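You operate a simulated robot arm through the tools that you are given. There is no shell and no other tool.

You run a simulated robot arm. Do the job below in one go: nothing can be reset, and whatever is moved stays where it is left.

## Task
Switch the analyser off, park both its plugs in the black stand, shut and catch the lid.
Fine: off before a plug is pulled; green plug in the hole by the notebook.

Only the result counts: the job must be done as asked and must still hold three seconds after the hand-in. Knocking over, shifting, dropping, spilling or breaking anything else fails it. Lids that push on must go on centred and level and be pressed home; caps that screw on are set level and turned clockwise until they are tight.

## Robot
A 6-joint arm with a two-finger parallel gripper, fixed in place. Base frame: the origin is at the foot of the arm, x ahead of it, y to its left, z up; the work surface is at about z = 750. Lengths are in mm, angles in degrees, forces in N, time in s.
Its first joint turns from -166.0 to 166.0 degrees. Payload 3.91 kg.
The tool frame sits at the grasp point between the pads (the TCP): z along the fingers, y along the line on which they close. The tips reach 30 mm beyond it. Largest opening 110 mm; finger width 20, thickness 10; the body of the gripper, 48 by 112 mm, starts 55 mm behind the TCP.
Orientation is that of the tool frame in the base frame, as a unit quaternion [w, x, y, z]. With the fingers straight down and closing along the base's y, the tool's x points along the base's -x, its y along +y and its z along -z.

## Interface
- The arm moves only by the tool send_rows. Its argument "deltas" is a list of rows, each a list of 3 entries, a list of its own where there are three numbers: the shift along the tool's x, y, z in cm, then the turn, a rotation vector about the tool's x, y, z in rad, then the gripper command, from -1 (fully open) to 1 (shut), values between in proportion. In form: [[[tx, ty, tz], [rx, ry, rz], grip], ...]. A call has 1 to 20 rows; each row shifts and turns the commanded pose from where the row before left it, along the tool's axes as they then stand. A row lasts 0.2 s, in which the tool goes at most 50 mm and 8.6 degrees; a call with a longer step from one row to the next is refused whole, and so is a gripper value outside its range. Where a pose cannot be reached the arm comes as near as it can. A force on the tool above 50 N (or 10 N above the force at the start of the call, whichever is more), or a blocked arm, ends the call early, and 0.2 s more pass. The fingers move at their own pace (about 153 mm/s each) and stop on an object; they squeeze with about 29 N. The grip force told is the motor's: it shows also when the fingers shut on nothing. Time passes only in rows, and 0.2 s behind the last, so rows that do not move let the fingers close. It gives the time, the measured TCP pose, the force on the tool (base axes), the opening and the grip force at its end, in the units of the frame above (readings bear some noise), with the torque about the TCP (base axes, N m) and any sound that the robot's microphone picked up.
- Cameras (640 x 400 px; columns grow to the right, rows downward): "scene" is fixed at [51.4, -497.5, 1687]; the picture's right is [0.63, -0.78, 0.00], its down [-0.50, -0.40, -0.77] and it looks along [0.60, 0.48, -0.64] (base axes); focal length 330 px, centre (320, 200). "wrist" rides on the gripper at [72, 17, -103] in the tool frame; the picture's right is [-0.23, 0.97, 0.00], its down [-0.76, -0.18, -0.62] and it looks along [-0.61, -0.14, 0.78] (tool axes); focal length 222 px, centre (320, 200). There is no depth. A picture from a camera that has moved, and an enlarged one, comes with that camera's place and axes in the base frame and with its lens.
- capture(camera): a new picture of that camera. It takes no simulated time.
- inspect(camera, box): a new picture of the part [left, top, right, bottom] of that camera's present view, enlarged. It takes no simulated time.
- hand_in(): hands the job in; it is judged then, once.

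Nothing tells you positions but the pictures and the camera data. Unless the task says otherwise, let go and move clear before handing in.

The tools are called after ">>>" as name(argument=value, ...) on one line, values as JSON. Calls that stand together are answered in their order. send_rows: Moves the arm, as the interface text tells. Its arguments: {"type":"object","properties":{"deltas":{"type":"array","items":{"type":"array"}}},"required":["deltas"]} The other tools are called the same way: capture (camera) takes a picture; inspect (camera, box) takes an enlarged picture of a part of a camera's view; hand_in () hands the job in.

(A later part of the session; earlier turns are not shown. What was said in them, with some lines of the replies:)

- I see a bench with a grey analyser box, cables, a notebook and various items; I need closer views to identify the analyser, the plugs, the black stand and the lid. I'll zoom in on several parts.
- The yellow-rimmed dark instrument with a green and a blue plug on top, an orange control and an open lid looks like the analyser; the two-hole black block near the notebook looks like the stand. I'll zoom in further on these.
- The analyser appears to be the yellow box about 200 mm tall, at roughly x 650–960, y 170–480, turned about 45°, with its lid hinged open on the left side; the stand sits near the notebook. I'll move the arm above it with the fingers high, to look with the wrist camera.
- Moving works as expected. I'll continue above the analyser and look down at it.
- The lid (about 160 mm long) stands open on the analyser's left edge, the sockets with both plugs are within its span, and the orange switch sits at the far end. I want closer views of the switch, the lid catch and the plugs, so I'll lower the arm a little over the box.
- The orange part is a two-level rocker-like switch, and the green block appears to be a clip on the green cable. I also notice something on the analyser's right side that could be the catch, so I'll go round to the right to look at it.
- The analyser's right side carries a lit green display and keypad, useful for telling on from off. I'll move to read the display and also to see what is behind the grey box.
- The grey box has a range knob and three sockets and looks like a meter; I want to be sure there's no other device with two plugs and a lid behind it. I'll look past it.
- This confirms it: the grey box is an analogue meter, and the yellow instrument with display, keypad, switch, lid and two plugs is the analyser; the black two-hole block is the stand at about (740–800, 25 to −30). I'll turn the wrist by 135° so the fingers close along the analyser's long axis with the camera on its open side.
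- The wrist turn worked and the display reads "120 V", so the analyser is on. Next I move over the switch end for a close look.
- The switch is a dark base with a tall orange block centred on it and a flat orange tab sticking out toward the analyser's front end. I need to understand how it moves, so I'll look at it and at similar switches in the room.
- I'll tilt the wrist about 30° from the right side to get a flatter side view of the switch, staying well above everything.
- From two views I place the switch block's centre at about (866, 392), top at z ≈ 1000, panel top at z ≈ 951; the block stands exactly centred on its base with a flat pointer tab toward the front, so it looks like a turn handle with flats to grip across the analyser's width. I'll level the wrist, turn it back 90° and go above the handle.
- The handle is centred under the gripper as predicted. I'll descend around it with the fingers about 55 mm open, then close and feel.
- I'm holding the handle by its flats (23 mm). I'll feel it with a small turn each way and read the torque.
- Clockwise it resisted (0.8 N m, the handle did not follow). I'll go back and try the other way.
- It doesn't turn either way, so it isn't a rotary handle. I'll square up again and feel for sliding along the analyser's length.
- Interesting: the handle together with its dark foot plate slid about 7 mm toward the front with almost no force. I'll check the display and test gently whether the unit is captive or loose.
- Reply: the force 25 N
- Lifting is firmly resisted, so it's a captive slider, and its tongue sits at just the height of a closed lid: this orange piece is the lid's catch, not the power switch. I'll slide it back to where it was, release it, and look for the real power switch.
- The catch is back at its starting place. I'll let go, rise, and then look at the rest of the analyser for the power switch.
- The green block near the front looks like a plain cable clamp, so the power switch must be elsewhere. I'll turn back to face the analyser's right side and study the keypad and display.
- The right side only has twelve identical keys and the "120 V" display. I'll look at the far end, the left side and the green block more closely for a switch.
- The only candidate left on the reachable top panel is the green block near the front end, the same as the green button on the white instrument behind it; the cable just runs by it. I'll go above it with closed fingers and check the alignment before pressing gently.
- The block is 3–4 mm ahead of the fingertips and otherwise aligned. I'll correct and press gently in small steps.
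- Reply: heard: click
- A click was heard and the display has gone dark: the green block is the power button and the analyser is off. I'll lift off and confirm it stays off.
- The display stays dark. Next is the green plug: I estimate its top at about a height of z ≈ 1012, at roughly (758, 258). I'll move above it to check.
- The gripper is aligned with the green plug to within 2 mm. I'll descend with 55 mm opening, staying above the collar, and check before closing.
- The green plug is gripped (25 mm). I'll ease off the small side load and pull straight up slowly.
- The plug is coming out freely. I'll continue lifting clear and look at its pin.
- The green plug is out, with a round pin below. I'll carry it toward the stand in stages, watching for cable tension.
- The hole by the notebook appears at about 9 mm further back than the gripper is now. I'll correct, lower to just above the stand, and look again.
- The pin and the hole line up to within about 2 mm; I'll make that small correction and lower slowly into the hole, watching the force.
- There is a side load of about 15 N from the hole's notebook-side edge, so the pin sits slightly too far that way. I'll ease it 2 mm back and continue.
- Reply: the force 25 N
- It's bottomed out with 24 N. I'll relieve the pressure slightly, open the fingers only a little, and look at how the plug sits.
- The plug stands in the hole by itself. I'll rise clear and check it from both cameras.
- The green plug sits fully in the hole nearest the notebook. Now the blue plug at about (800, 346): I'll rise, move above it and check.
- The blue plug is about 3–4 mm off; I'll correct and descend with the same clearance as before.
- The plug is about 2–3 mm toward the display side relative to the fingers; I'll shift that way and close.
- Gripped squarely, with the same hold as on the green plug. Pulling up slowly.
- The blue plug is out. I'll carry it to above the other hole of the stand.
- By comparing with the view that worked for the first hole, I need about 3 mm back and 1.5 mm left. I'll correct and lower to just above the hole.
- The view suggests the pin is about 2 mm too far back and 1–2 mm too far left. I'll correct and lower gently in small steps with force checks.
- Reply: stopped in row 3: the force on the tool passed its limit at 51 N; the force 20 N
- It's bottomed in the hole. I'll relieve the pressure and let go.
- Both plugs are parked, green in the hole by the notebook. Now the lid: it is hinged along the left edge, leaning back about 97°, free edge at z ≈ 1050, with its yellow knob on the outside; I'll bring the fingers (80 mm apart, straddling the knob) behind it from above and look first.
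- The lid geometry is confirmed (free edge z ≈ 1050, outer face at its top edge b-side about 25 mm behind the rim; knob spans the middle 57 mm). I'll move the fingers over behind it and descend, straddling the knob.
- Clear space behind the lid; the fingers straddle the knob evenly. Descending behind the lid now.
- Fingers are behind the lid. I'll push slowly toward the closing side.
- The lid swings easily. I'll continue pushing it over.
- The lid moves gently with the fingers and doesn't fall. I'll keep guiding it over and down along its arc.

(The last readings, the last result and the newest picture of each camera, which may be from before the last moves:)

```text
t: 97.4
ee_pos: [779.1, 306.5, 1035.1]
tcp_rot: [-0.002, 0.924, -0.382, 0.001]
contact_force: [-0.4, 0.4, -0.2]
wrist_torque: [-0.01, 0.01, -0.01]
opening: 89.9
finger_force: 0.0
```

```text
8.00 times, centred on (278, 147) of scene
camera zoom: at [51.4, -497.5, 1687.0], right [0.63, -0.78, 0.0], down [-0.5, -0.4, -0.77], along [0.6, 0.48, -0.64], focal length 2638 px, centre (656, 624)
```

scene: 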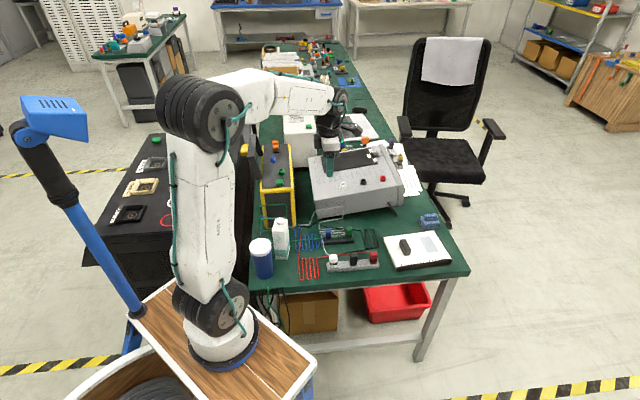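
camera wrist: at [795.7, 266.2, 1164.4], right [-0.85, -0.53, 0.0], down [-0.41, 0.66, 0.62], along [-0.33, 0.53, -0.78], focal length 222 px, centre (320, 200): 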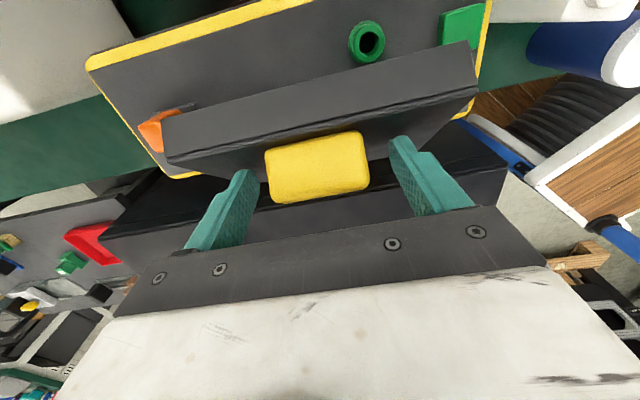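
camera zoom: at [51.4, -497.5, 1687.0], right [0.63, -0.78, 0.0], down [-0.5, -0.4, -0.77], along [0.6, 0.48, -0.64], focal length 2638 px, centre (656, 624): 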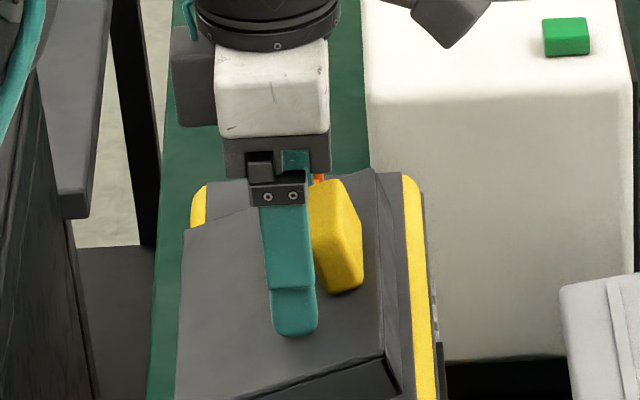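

The lid's far end is now alongside the tongue without touching it, so it clears the catch. I'll keep lowering it to the closed position.

>>> send_rows(deltas=[[[0.2, 0, 0.4], [0, 0, 0], -0.636], [[0.2, 0, 0.4], [0, 0, 0], -0.636], [[0.2, 0, 0.4], [0, 0, 0], -0.636], [[0, 0, 0], [0, 0, 0], -0.636]])

>>> inspect(camera="wrist", box=[120, 80, 260, 190])

>>> inspect(camera="scene", box=[246, 122, 310, 172])

```text
t: 98.4
ee_pos: [783.6, 302.4, 1023.3]
tcp_rot: [0.0, 0.924, -0.383, 0.002]
contact_force: [0.0, 0.0, 0.6]
wrist_torque: [0.01, 0.02, -0.01]
opening: 90.0
finger_force: 0.1
```

```text
3.64 times, centred on (190, 135) of wrist
camera zoom: at [822.7, 239.2, 1128.1], right [-0.85, -0.53, 0.0], down [-0.41, 0.66, 0.62], along [-0.33, 0.53, -0.78], focal length 808 px, centre (793, 436)
```

zoom: 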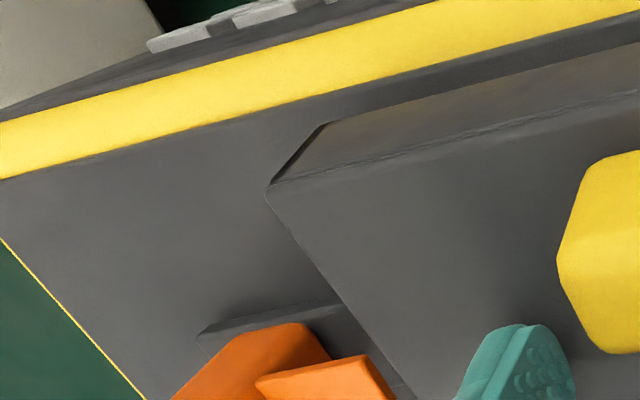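

```text
8.00 times, centred on (278, 147) of scene
camera zoom: at [51.4, -497.5, 1687.0], right [0.63, -0.78, 0.0], down [-0.5, -0.4, -0.77], along [0.6, 0.48, -0.64], focal length 2638 px, centre (656, 624)
```

zoom: 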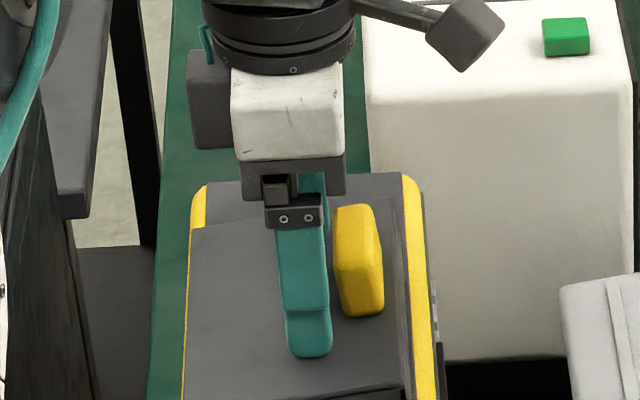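

>>> send_rows(deltas=[[[0.1, 0, 0.4], [0, 0, 0], -0.636], [[0.1, 0, 0.4], [0, 0, 0], -0.636], [[0, 0, 0.3], [0, 0, 0], -0.636], [[0, 0, 0], [0, 0, 0], -0.636]])

>>> inspect(camera="wrist", box=[120, 80, 400, 220])

>>> inspect(camera="scene", box=[246, 122, 310, 172])

```text
t: 99.4
ee_pos: [783.7, 301.7, 1014.5]
tcp_rot: [-0.002, 0.924, -0.382, 0.003]
contact_force: [2.3, -0.8, 21.3]
wrist_torque: [-0.64, 0.8, 0.04]
opening: 89.5
finger_force: 0.0
```

```text
2.29 times, centred on (260, 150) of wrist
camera zoom: at [823.4, 237.8, 1119.5], right [-0.85, -0.53, -0.01], down [-0.42, 0.66, 0.62], along [-0.32, 0.53, -0.78], focal length 508 px, centre (457, 314)
```

zoom: 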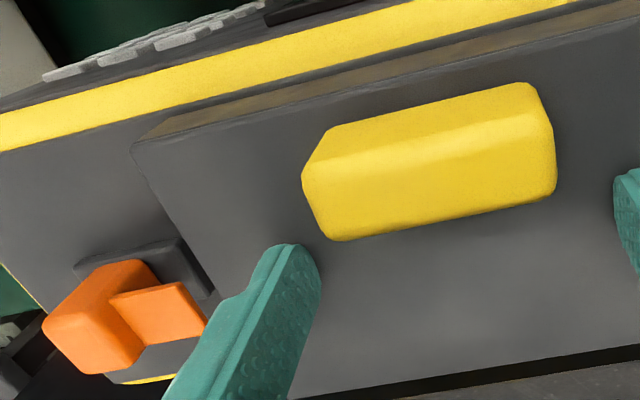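

```text
8.00 times, centred on (278, 147) of scene
camera zoom: at [51.4, -497.5, 1687.0], right [0.63, -0.78, 0.0], down [-0.5, -0.4, -0.77], along [0.6, 0.48, -0.64], focal length 2638 px, centre (656, 624)
```

zoom: 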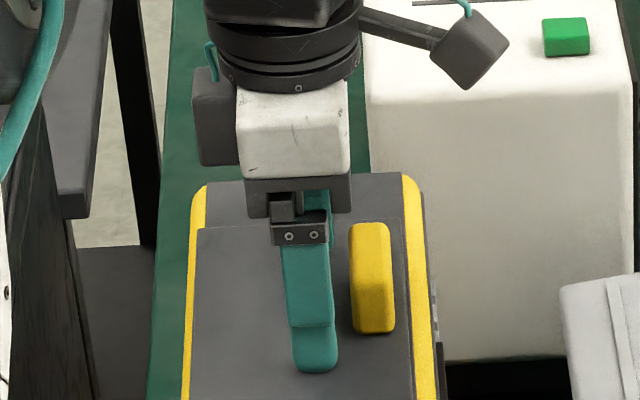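

The lid is down and takes 21 N, so it rests closed. I'll lift the fingers off and inspect whether it stays flush.

>>> send_rows(deltas=[[[0, 0, -1.0], [0, 0, 0], -0.636], [[0, 0, -3.0], [0, 0, 0], -0.636], [[0, 0, -4.0], [0, 0, 0], -0.636], [[0, 0, -4.0], [0, 0, 0], -0.636], [[0, 0, 0], [0, 0, 0], -0.636]])

>>> capture(camera="wrist")

>>> inspect(camera="wrist", box=[120, 60, 400, 200])

>>> inspect(camera="scene", box=[246, 132, 310, 192])

```text
t: 100.6
ee_pos: [782.9, 301.3, 1133.0]
tcp_rot: [0.0, 0.924, -0.383, 0.001]
contact_force: [0.1, 0.3, 0.0]
wrist_torque: [0.02, 0.04, 0.01]
opening: 89.7
finger_force: 0.0
```

```text
taken
camera wrist: at [822.7, 238.3, 1238.0], right [-0.85, -0.53, 0.0], down [-0.41, 0.66, 0.62], along [-0.33, 0.53, -0.78], focal length 222 px, centre (320, 200)
```

wrist: 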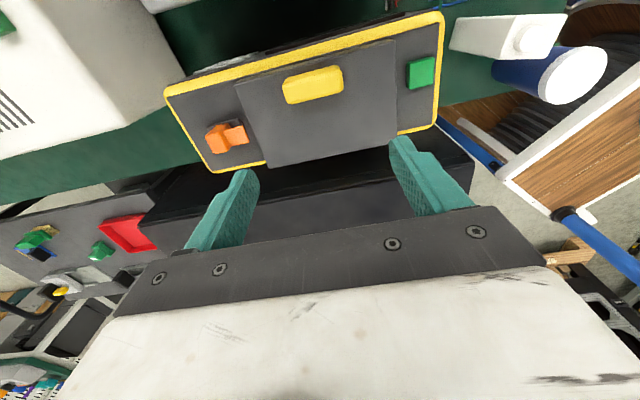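

```text
2.29 times, centred on (260, 130) of wrist
camera zoom: at [822.7, 238.3, 1238.0], right [-0.85, -0.53, 0.0], down [-0.41, 0.66, 0.62], along [-0.33, 0.53, -0.78], focal length 508 px, centre (457, 360)
```

zoom: 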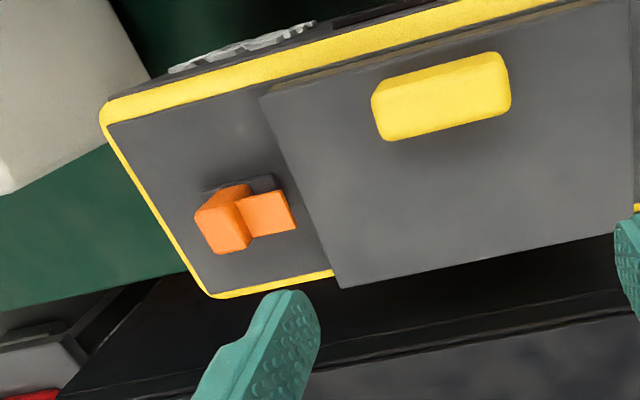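

```text
6.67 times, centred on (278, 162) of scene
camera zoom: at [51.4, -497.5, 1687.0], right [0.63, -0.78, 0.0], down [-0.5, -0.4, -0.77], along [0.6, 0.48, -0.64], focal length 2198 px, centre (600, 453)
```

zoom: 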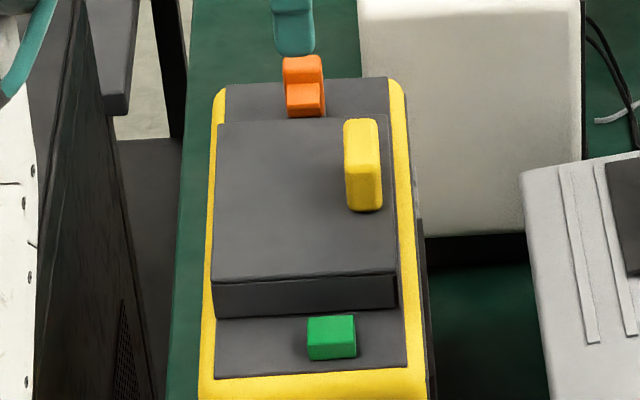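

>>> inspect(camera="scene", box=[262, 166, 302, 191])

>>> inspect(camera="scene", box=[270, 134, 302, 154])

>>> inspect(camera="wrist", box=[190, 90, 280, 180])

>>> inspect(camera="wrist", box=[160, 0, 450, 120])

```text
16.00 times, centred on (282, 178) of scene
camera zoom: at [51.4, -497.5, 1687.0], right [0.63, -0.78, 0.0], down [-0.5, -0.4, -0.77], along [0.6, 0.48, -0.64], focal length 5276 px, centre (928, 544)
```

zoom: 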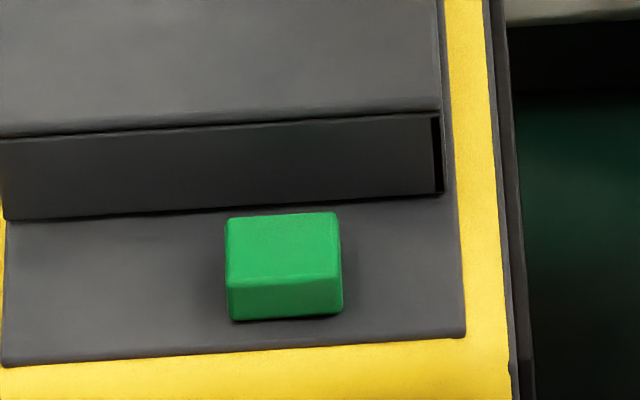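

```text
16.00 times, centred on (286, 144) of scene
camera zoom: at [51.4, -497.5, 1687.0], right [0.63, -0.78, 0.0], down [-0.5, -0.4, -0.77], along [0.6, 0.48, -0.64], focal length 5276 px, centre (864, 1096)
```

zoom: 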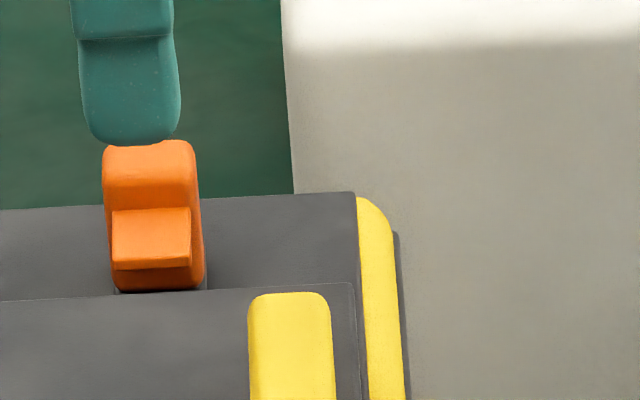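

```text
4.44 times, centred on (235, 135) of wrist
camera zoom: at [822.7, 238.3, 1238.0], right [-0.85, -0.53, 0.0], down [-0.41, 0.66, 0.62], along [-0.33, 0.53, -0.78], focal length 987 px, centre (698, 489)
```

zoom: 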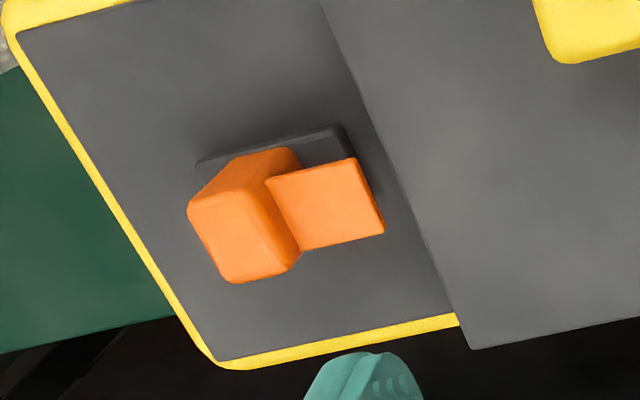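

```text
2.21 times, centred on (305, 60) of wrist
camera zoom: at [822.7, 238.3, 1238.0], right [-0.85, -0.53, 0.0], down [-0.41, 0.66, 0.62], along [-0.33, 0.53, -0.78], focal length 490 px, centre (353, 509)
```

zoom: 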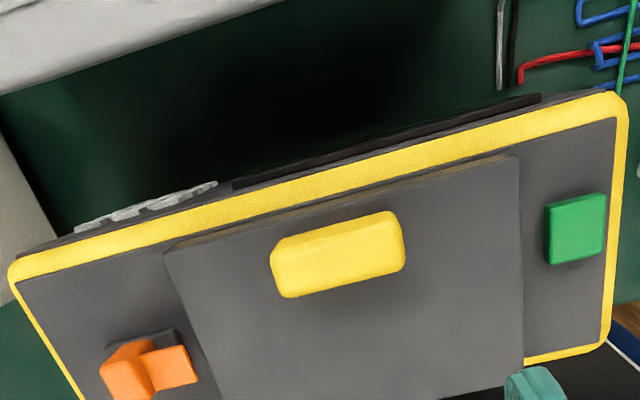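

The lid lies flat and the display is dark; the catch's tongue is about 5 mm above the lid's top and just short of its far end. Now I'll turn the wrist back, take the catch by its flats, and slide it over the lid.

>>> send_rows(deltas=[[[0, 0, 0], [0, 0, 0.1309], 0], [[0, 0, 0], [0, 0, 0.1309], 0], [[0, 0, 0], [0, 0, 0.1309], 0], [[0, 0, 0], [0, 0, 0.1309], 0], [[0, 0, 0], [0, 0, 0.1309], 0], [[0, 0, 0], [0, 0, 0.1309], 0], [[0, 0, 0], [0, 0, 0.1309], 0], [[0, 0, 0], [0, 0, 0.1309], 0], [[0, 0, 0], [0, 0, 0.1309], 0], [[0, 0, 0], [0, 0, 0.1309], 0], [[0, 0, 0], [0, 0, 0.1309], 0], [[0, 0, 0], [0, 0, 0.1309], 0], [[-4.1, 0.17, 0], [0, 0, 0], 0], [[-4.1, 0.17, 0], [0, 0, 0], 0], [[-4.1, 0.17, 0], [0, 0, 0], 0], [[0, 0, 0], [0, 0, 0], 0]])

>>> capture(camera="wrist")

>>> inspect(camera="wrist", box=[240, 60, 400, 200])

```text
t: 104.0
ee_pos: [864.5, 393.1, 1133.3]
tcp_rot: [0.001, -0.383, 0.924, -0.001]
contact_force: [0.6, 0.9, -0.2]
wrist_torque: [0.01, -0.01, 0.05]
opening: 55.2
finger_force: 0.0
```

```text
taken
camera wrist: at [801.7, 352.8, 1237.8], right [-0.53, 0.85, 0.0], down [0.66, 0.41, 0.63], along [0.53, 0.33, -0.78], focal length 222 px, centre (320, 200)
```

wrist: 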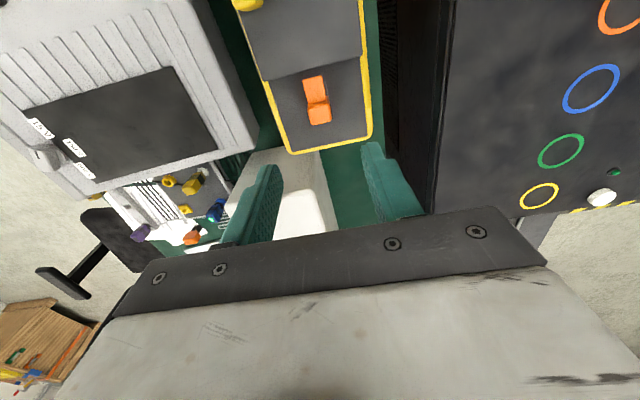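

```text
2.86 times, centred on (320, 130) of wrist
camera zoom: at [801.7, 352.8, 1237.8], right [-0.53, 0.85, 0.0], down [0.66, 0.41, 0.63], along [0.53, 0.33, -0.78], focal length 635 px, centre (320, 400)
```

zoom: 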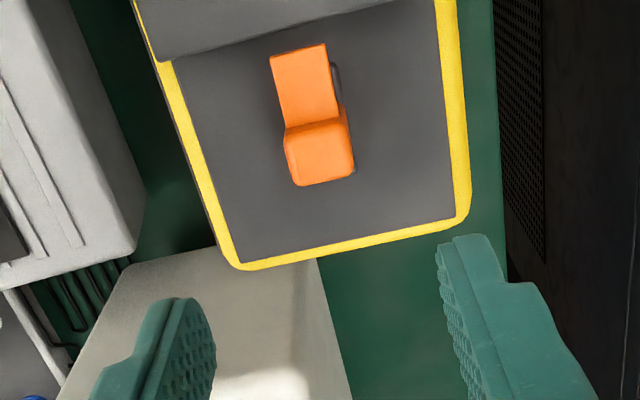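

>>> send_rows(deltas=[[[0, 0, 4.0], [0, 0, 0], 0], [[0, 0, 4.0], [0, 0, 0], 0], [[0, 0, 3.0], [0, 0, 0], 0], [[0, 0, 1.5], [0, 0, 0], 0], [[0, 0, 1.0], [0, 0, 0], 0], [[0, 0, 0], [0, 0, 0], 0]])

>>> inspect(camera="wrist", box=[240, 100, 400, 220])

>>> inspect(camera="scene", box=[260, 130, 308, 160])

```text
t: 105.4
ee_pos: [866.9, 392.0, 997.3]
tcp_rot: [0.002, -0.383, 0.924, 0.0]
contact_force: [-0.5, -0.2, -0.6]
wrist_torque: [-0.03, 0.04, 0.04]
opening: 55.1
finger_force: 0.2
```

```text
3.33 times, centred on (320, 160) of wrist
camera zoom: at [804.7, 352.9, 1101.4], right [-0.53, 0.85, 0.0], down [0.66, 0.41, 0.63], along [0.53, 0.33, -0.78], focal length 740 px, centre (320, 333)
```

zoom: 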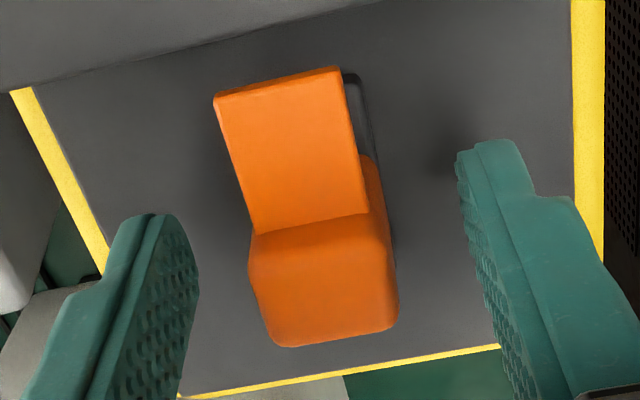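

```text
13.33 times, centred on (284, 145) of scene
camera zoom: at [51.4, -497.5, 1687.0], right [0.63, -0.78, 0.0], down [-0.5, -0.4, -0.77], along [0.6, 0.48, -0.64], focal length 4397 px, centre (800, 933)
```

zoom: 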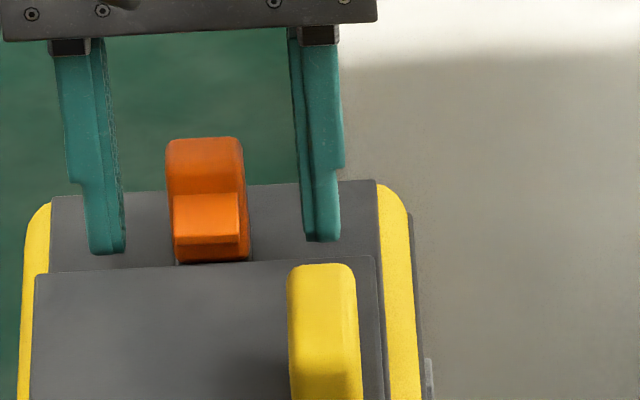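

>>> send_rows(deltas=[[[0, 0.15, 0.2], [0, 0, 0], 0.0], [[0, 0, 0], [0, 0, 0], 0.4], [[0, 0, 0], [0, 0, 0], 0.7], [[0, 0, 0], [0, 0, 0], 0.7], [[0, 0, 0], [0, 0, 0], 0.7]])

```text
t: 106.6
ee_pos: [867.2, 392.5, 996.1]
tcp_rot: [0.001, -0.383, 0.924, -0.001]
contact_force: [1.0, -1.2, -1.2]
wrist_torque: [0.19, 0.05, -0.02]
opening: 23.1
finger_force: 45.1
```

Gripped with hardly any side load. Sliding the catch toward the lid in small steps.

>>> send_rows(deltas=[[[0.3, 0, 0], [0, 0, 0], 0.7], [[0.3, 0, 0], [0, 0, 0], 0.7], [[0, 0, 0], [0, 0, 0], 0.7]])

>>> inspect(camera="wrist", box=[240, 100, 400, 220])

>>> inspect(camera="scene", box=[260, 130, 308, 160])

```text
t: 107.4
ee_pos: [862.4, 388.8, 995.2]
tcp_rot: [0.001, -0.383, 0.924, 0.0]
contact_force: [3.9, -3.7, -4.9]
wrist_torque: [0.6, -0.46, 0.09]
opening: 23.3
finger_force: 45.8
```

```text
3.33 times, centred on (320, 160) of wrist
camera zoom: at [799.3, 349.2, 1099.8], right [-0.53, 0.85, 0.0], down [0.66, 0.41, 0.63], along [0.53, 0.33, -0.78], focal length 740 px, centre (320, 333)
```

zoom: 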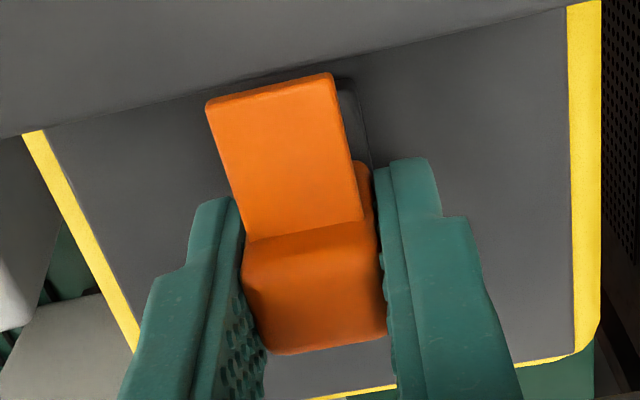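

```text
13.33 times, centred on (284, 145) of scene
camera zoom: at [51.4, -497.5, 1687.0], right [0.63, -0.78, 0.0], down [-0.5, -0.4, -0.77], along [0.6, 0.48, -0.64], focal length 4397 px, centre (800, 933)
```

zoom: 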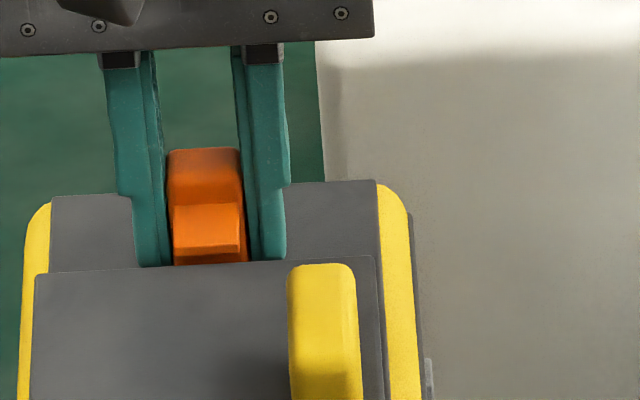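

>>> send_rows(deltas=[[[0.3, 0, 0], [0, 0, 0], 0.7], [[0.3, 0, 0], [0, 0, 0], 0.7], [[0, 0, 0], [0, 0, 0], 0.7]])

>>> inspect(camera="wrist", box=[240, 100, 400, 220])

>>> inspect(camera="scene", box=[260, 130, 308, 160])

```text
t: 108.2
ee_pos: [857.2, 384.2, 996.1]
tcp_rot: [0.002, -0.382, 0.924, 0.0]
contact_force: [4.7, -4.0, -7.8]
wrist_torque: [0.39, -0.22, 0.03]
opening: 23.1
finger_force: 45.2
```

```text
3.33 times, centred on (320, 160) of wrist
camera zoom: at [795.0, 344.8, 1099.9], right [-0.53, 0.85, 0.0], down [0.66, 0.41, 0.62], along [0.53, 0.33, -0.78], focal length 740 px, centre (320, 333)
```

zoom: 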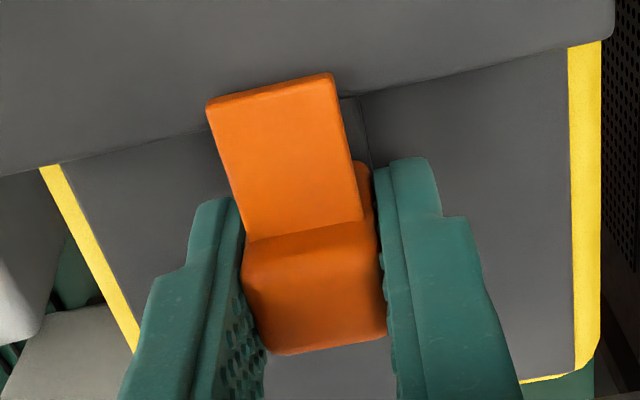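

```text
13.33 times, centred on (284, 145) of scene
camera zoom: at [51.4, -497.5, 1687.0], right [0.63, -0.78, 0.0], down [-0.5, -0.4, -0.77], along [0.6, 0.48, -0.64], focal length 4397 px, centre (800, 933)
```

zoom: 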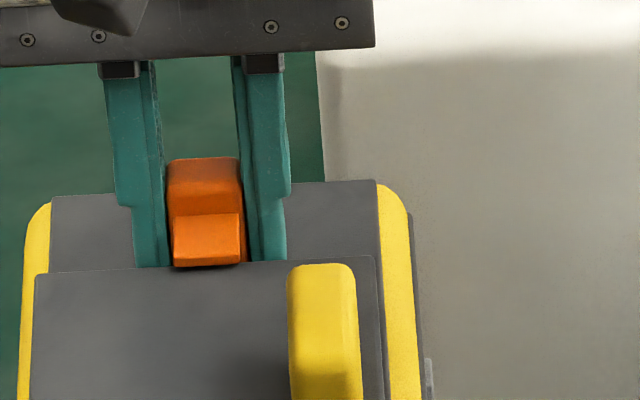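

The tongue is now over the lid's edge. Continuing gently to the end of its travel.

>>> send_rows(deltas=[[[0.2, 0, 0.05], [0, 0, 0], 0.7], [[0.2, 0, 0], [0, 0, 0], 0.7], [[0, 0, 0], [0, 0, 0], 0.7]])

>>> inspect(camera="wrist", box=[240, 100, 400, 220])

>>> inspect(camera="scene", box=[260, 130, 308, 160])

```text
t: 109.0
ee_pos: [855.5, 381.4, 995.9]
tcp_rot: [0.002, -0.383, 0.924, -0.001]
contact_force: [4.6, -5.3, 3.9]
wrist_torque: [-0.49, 0.57, 0.06]
opening: 23.4
finger_force: 44.7
```

```text
3.33 times, centred on (320, 160) of wrist
camera zoom: at [792.2, 342.1, 1099.7], right [-0.53, 0.85, 0.0], down [0.66, 0.41, 0.63], along [0.53, 0.33, -0.78], focal length 740 px, centre (320, 333)
```

zoom: 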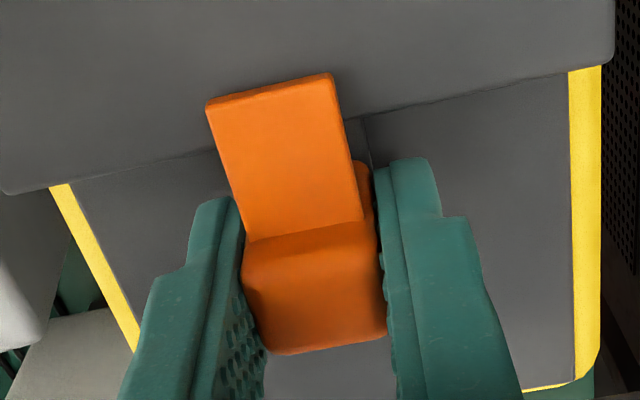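

```text
13.33 times, centred on (284, 145) of scene
camera zoom: at [51.4, -497.5, 1687.0], right [0.63, -0.78, 0.0], down [-0.5, -0.4, -0.77], along [0.6, 0.48, -0.64], focal length 4397 px, centre (800, 933)
```

zoom: 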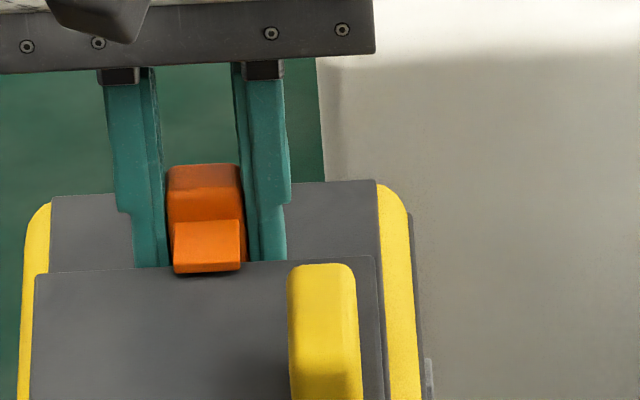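

>>> send_rows(deltas=[[[0.2, 0, 0], [0, 0, 0], 0.7], [[0.15, 0, 0], [0, 0, 0], 0.7], [[0, 0, 0], [0, 0, 0], 0.7]])

>>> inspect(camera="wrist", box=[240, 100, 400, 220])

>>> inspect(camera="scene", box=[260, 130, 308, 160])

```text
t: 109.8
ee_pos: [854.5, 380.4, 995.6]
tcp_rot: [0.003, -0.383, 0.924, 0.0]
contact_force: [15.3, 3.3, 4.6]
wrist_torque: [0.29, -0.24, 0.0]
opening: 23.4
finger_force: 44.5
```

```text
3.33 times, centred on (320, 160) of wrist
camera zoom: at [790.6, 340.5, 1099.5], right [-0.53, 0.85, 0.0], down [0.66, 0.41, 0.63], along [0.53, 0.33, -0.78], focal length 740 px, centre (320, 333)
```

zoom: 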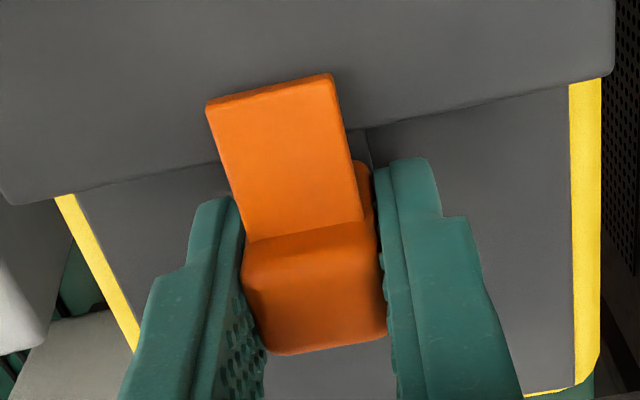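

```text
13.33 times, centred on (284, 145) of scene
camera zoom: at [51.4, -497.5, 1687.0], right [0.63, -0.78, 0.0], down [-0.5, -0.4, -0.77], along [0.6, 0.48, -0.64], focal length 4397 px, centre (800, 933)
```

zoom: 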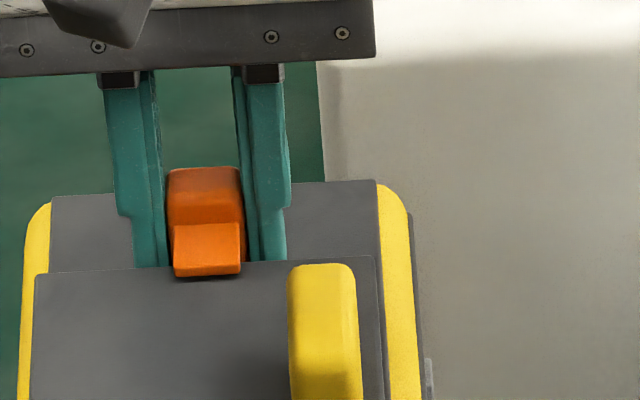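

A resistance of about 13 N along the slide shows I'm near its end stop. I'll push a touch more to be sure it is fully home.

>>> send_rows(deltas=[[[0.12, 0, 0], [0, 0, 0], 0.7], [[0, 0, 0], [0, 0, 0], 0.7]])

>>> inspect(camera="scene", box=[260, 130, 308, 160])

```text
t: 110.4
ee_pos: [854.8, 379.4, 995.1]
tcp_rot: [0.003, -0.383, 0.924, 0.0]
contact_force: [26.6, 15.8, 9.5]
wrist_torque: [0.38, -0.23, 0.04]
opening: 23.4
finger_force: 45.0
```

```text
13.33 times, centred on (284, 145) of scene
camera zoom: at [51.4, -497.5, 1687.0], right [0.63, -0.78, 0.0], down [-0.5, -0.4, -0.77], along [0.6, 0.48, -0.64], focal length 4397 px, centre (800, 933)
```

zoom: 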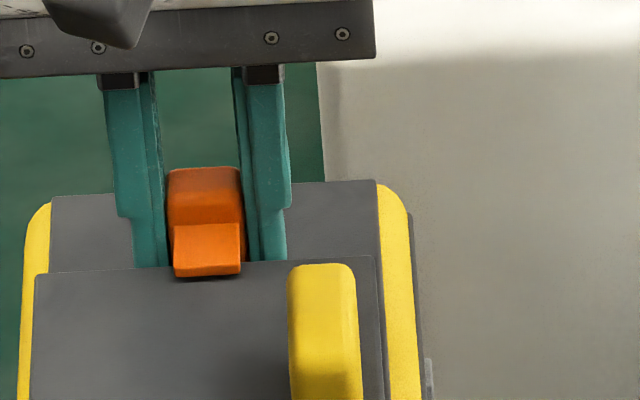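

The catch is at its end stop (30 N, no further motion) with the tongue well over the lid. I'll relax the push, release, and rise.

>>> send_rows(deltas=[[[-0.12, 0, 0], [0, 0, 0], 0.7], [[0, 0, 0], [0, 0, 0], 0.3], [[0, 0, 0], [0, 0, 0], 0.0], [[0, 0, 0], [0, 0, 0], 0.0], [[0, 0, -2.5], [0, 0, 0], 0.0], [[0, 0, -4], [0, 0, 0], 0.0], [[0, 0, -4], [0, 0, 0], 0.0], [[0, 0, -4], [0, 0, 0], 0.0], [[0, 0, 0], [0, 0, 0], 0.0]])

>>> inspect(camera="wrist", box=[240, 0, 400, 160])

>>> inspect(camera="scene", box=[260, 130, 308, 160])

>>> inspect(camera="scene", box=[250, 130, 314, 190])

```text
t: 112.4
ee_pos: [853.9, 378.5, 1140.8]
tcp_rot: [0.001, -0.382, 0.924, -0.001]
contact_force: [0.2, -0.9, -0.2]
wrist_torque: [0.01, -0.02, 0.0]
opening: 55.1
finger_force: 0.0
```

```text
2.50 times, centred on (320, 80) of wrist
camera zoom: at [790.5, 338.5, 1245.5], right [-0.53, 0.85, 0.0], down [0.66, 0.41, 0.63], along [0.53, 0.33, -0.78], focal length 555 px, centre (320, 500)
```

zoom: 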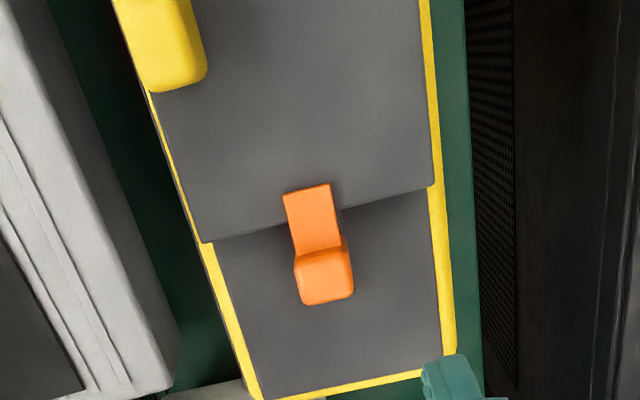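

```text
13.33 times, centred on (284, 145) of scene
camera zoom: at [51.4, -497.5, 1687.0], right [0.63, -0.78, 0.0], down [-0.5, -0.4, -0.77], along [0.6, 0.48, -0.64], focal length 4397 px, centre (800, 933)
```

zoom: 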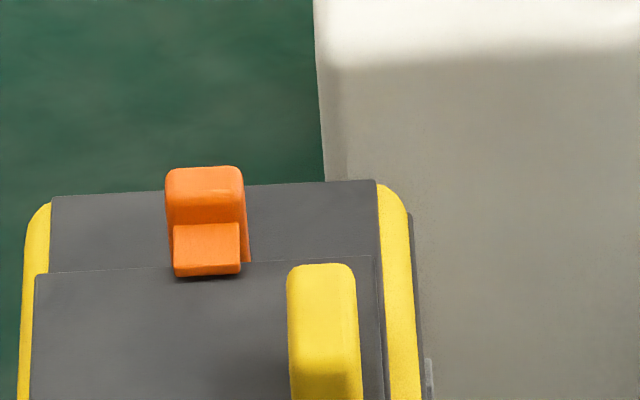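

```text
6.67 times, centred on (282, 160) of scene
camera zoom: at [51.4, -497.5, 1687.0], right [0.63, -0.78, 0.0], down [-0.5, -0.4, -0.77], along [0.6, 0.48, -0.64], focal length 2198 px, centre (573, 467)
```

zoom: 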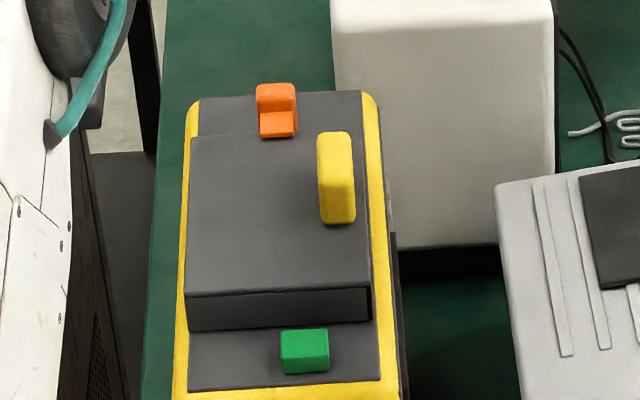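

The tongue lies over the shut lid. I'll back the arm off to the right side to verify the display is still dark and that everything else is undisturbed.

>>> send_rows(deltas=[[[0, 0, -3.0], [0, 0, -0.1309], 0], [[0, 0, 0], [0, 0, -0.1309], 0], [[0, 0, 0], [0, 0, -0.1309], 0], [[0, 0, 0], [0, 0, -0.1309], 0], [[0, 0, 0], [0, 0, -0.1309], 0], [[0, 0, 0], [0, 0, -0.1309], 0], [[0, 0, 0], [0, 0, -0.1309], 0], [[0, 0, 0], [0, 0, -0.1309], 0], [[0, 0, 0], [0, 0, -0.1309], 0], [[0, 0, 0], [0, 0, -0.1309], 0], [[0, 0, 0], [0, 0, -0.1309], 0], [[0, 0, 0], [0, 0, -0.1309], 0], [[2.75, 3.5, 0], [0, 0, 0], 0], [[2.75, 3.5, 0], [0, 0, 0], 0], [[2.75, 3.5, 0], [0, 0, 0], 0], [[2.75, 3.5, 0], [0, 0, 0], 0], [[2.75, 3.5, 0], [0, 0, 0], 0], [[2.75, 3.5, 0], [0, 0, 0], 0], [[0, 0, 0], [0, 0, 0], 0]])

>>> capture(camera="wrist")

>>> inspect(camera="wrist", box=[120, 60, 400, 220])

>>> capture(camera="scene")

```text
t: 116.4
ee_pos: [819.2, 112.6, 1171.2]
tcp_rot: [-0.001, 0.924, -0.382, 0.001]
contact_force: [0.0, -0.4, 0.1]
wrist_torque: [0.01, 0.02, -0.02]
opening: 55.0
finger_force: 0.1
```

```text
taken
camera wrist: at [857.6, 49.8, 1276.1], right [-0.85, -0.53, 0.0], down [-0.42, 0.66, 0.62], along [-0.33, 0.53, -0.78], focal length 222 px, centre (320, 200)
```

wrist: 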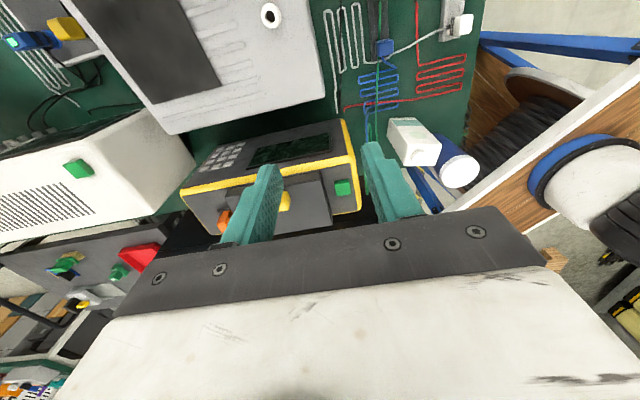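

```text
2.29 times, centred on (260, 140) of wrist
camera zoom: at [857.6, 49.8, 1276.1], right [-0.85, -0.53, 0.0], down [-0.42, 0.66, 0.62], along [-0.33, 0.53, -0.78], focal length 508 px, centre (457, 337)
```

zoom: 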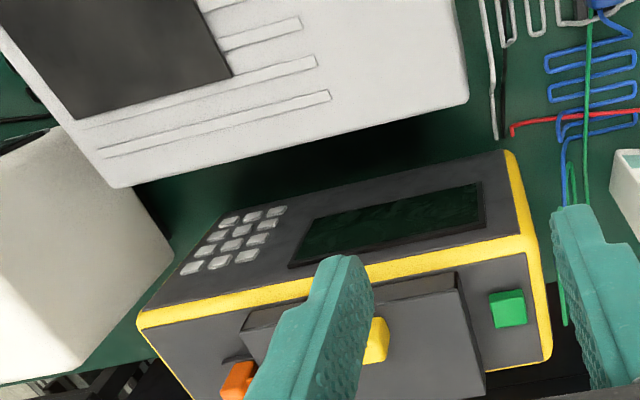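

```text
taken
```

scene: 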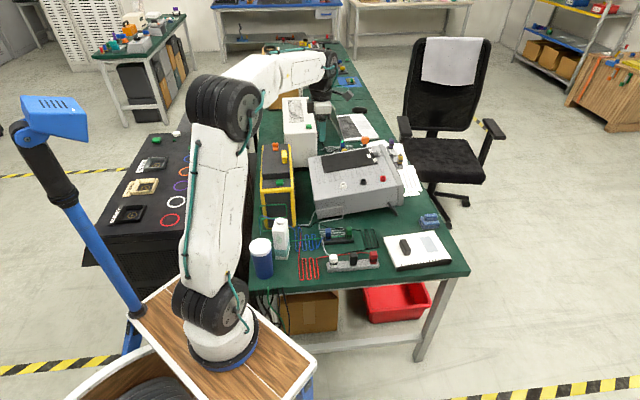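

>>> inspect(camera="wrist", box=[200, 150, 360, 240])

>>> inspect(camera="wrist", box=[340, 0, 440, 80])

>>> inspect(camera="scene", box=[300, 205, 380, 255])

>>> inspect(camera="scene", box=[255, 135, 305, 185])

```text
4.00 times, centred on (280, 195) of wrist
camera zoom: at [857.6, 49.8, 1276.1], right [-0.85, -0.53, 0.0], down [-0.42, 0.66, 0.62], along [-0.33, 0.53, -0.78], focal length 888 px, centre (480, 220)
```

zoom: 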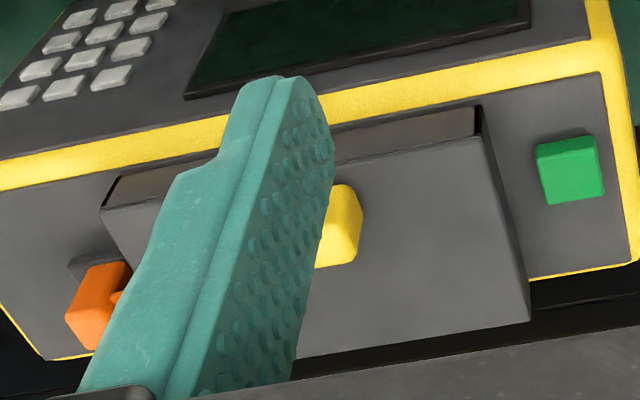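

```text
5.00 times, centred on (390, 40) of wrist
camera zoom: at [857.6, 49.8, 1276.1], right [-0.85, -0.53, 0.0], down [-0.42, 0.66, 0.62], along [-0.33, 0.53, -0.78], focal length 1111 px, centre (-30, 1000)
```

zoom: 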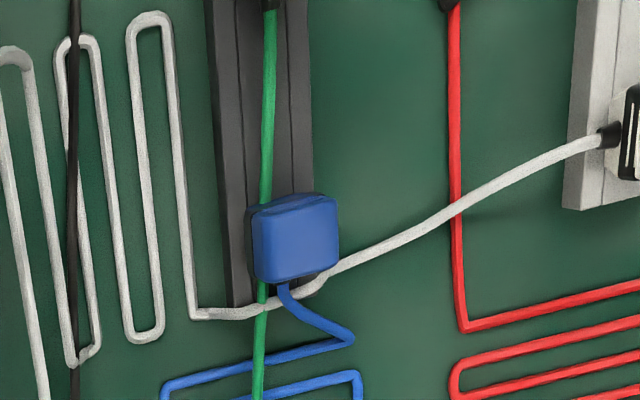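

```text
8.00 times, centred on (340, 230) of scene
camera zoom: at [51.4, -497.5, 1687.0], right [0.63, -0.78, 0.0], down [-0.5, -0.4, -0.77], along [0.6, 0.48, -0.64], focal length 2638 px, centre (160, -40)
```

zoom: 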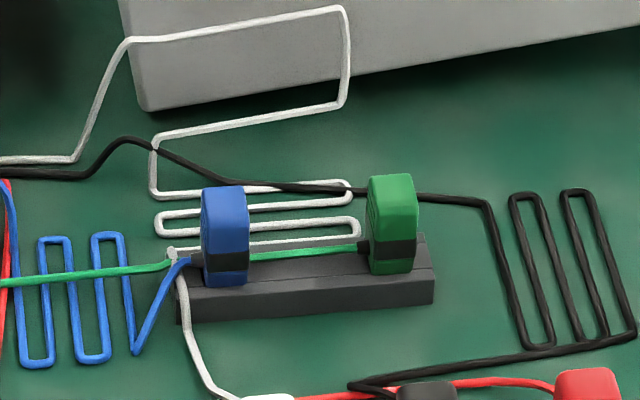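

```text
8.00 times, centred on (280, 160) of scene
camera zoom: at [51.4, -497.5, 1687.0], right [0.63, -0.78, 0.0], down [-0.5, -0.4, -0.77], along [0.6, 0.48, -0.64], focal length 2638 px, centre (640, 520)
```

zoom: 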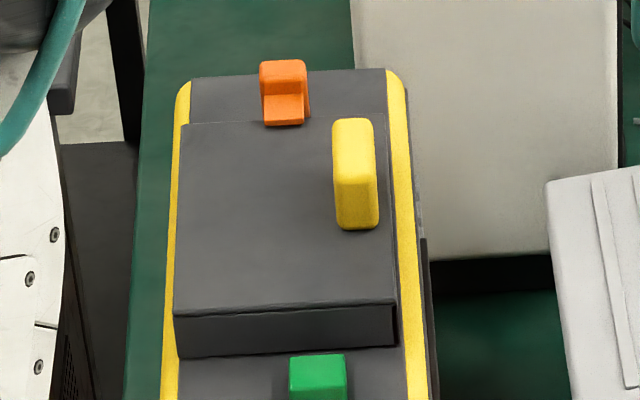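

Everything checks out: the display is dark, both plugs stand in the black stand with the green one in the hole by the notebook, and the lid is shut with the catch's tongue over it. The arm is clear and nothing else has moved, so I'm handing in.

>>> hand_in()

```text
The job is handed in.
```

The job is done and handed in. The hand-in only confirmed receipt, so I haven't seen the judgement.

- **Power:** I pressed the green button near the front of the analyser before pulling either plug. It clicked and the display went dark. The display was still dark at my last check.
- **Plugs:** Both are seated in the black stand. The green one is in the hole by the notebook and the blue one is in the other hole. The blue plug hit the bottom of its hole with a brief force of about 51 N, which stopped that move; it then stood square on its own.
- **Lid:** It is closed flat. The orange catch is slid to its end stop, with its tongue over the far edge of the lid.

I first took the orange catch for the power switch. I tried turning it and lifting it, and slid it about 7 mm before realising what it was. I then slid it back to where it had been, and it worked normally when I caught the lid.

The analyser and the stand are where they started in the camera views, and nothing else looked disturbed. The gripper is open and the arm is clear.
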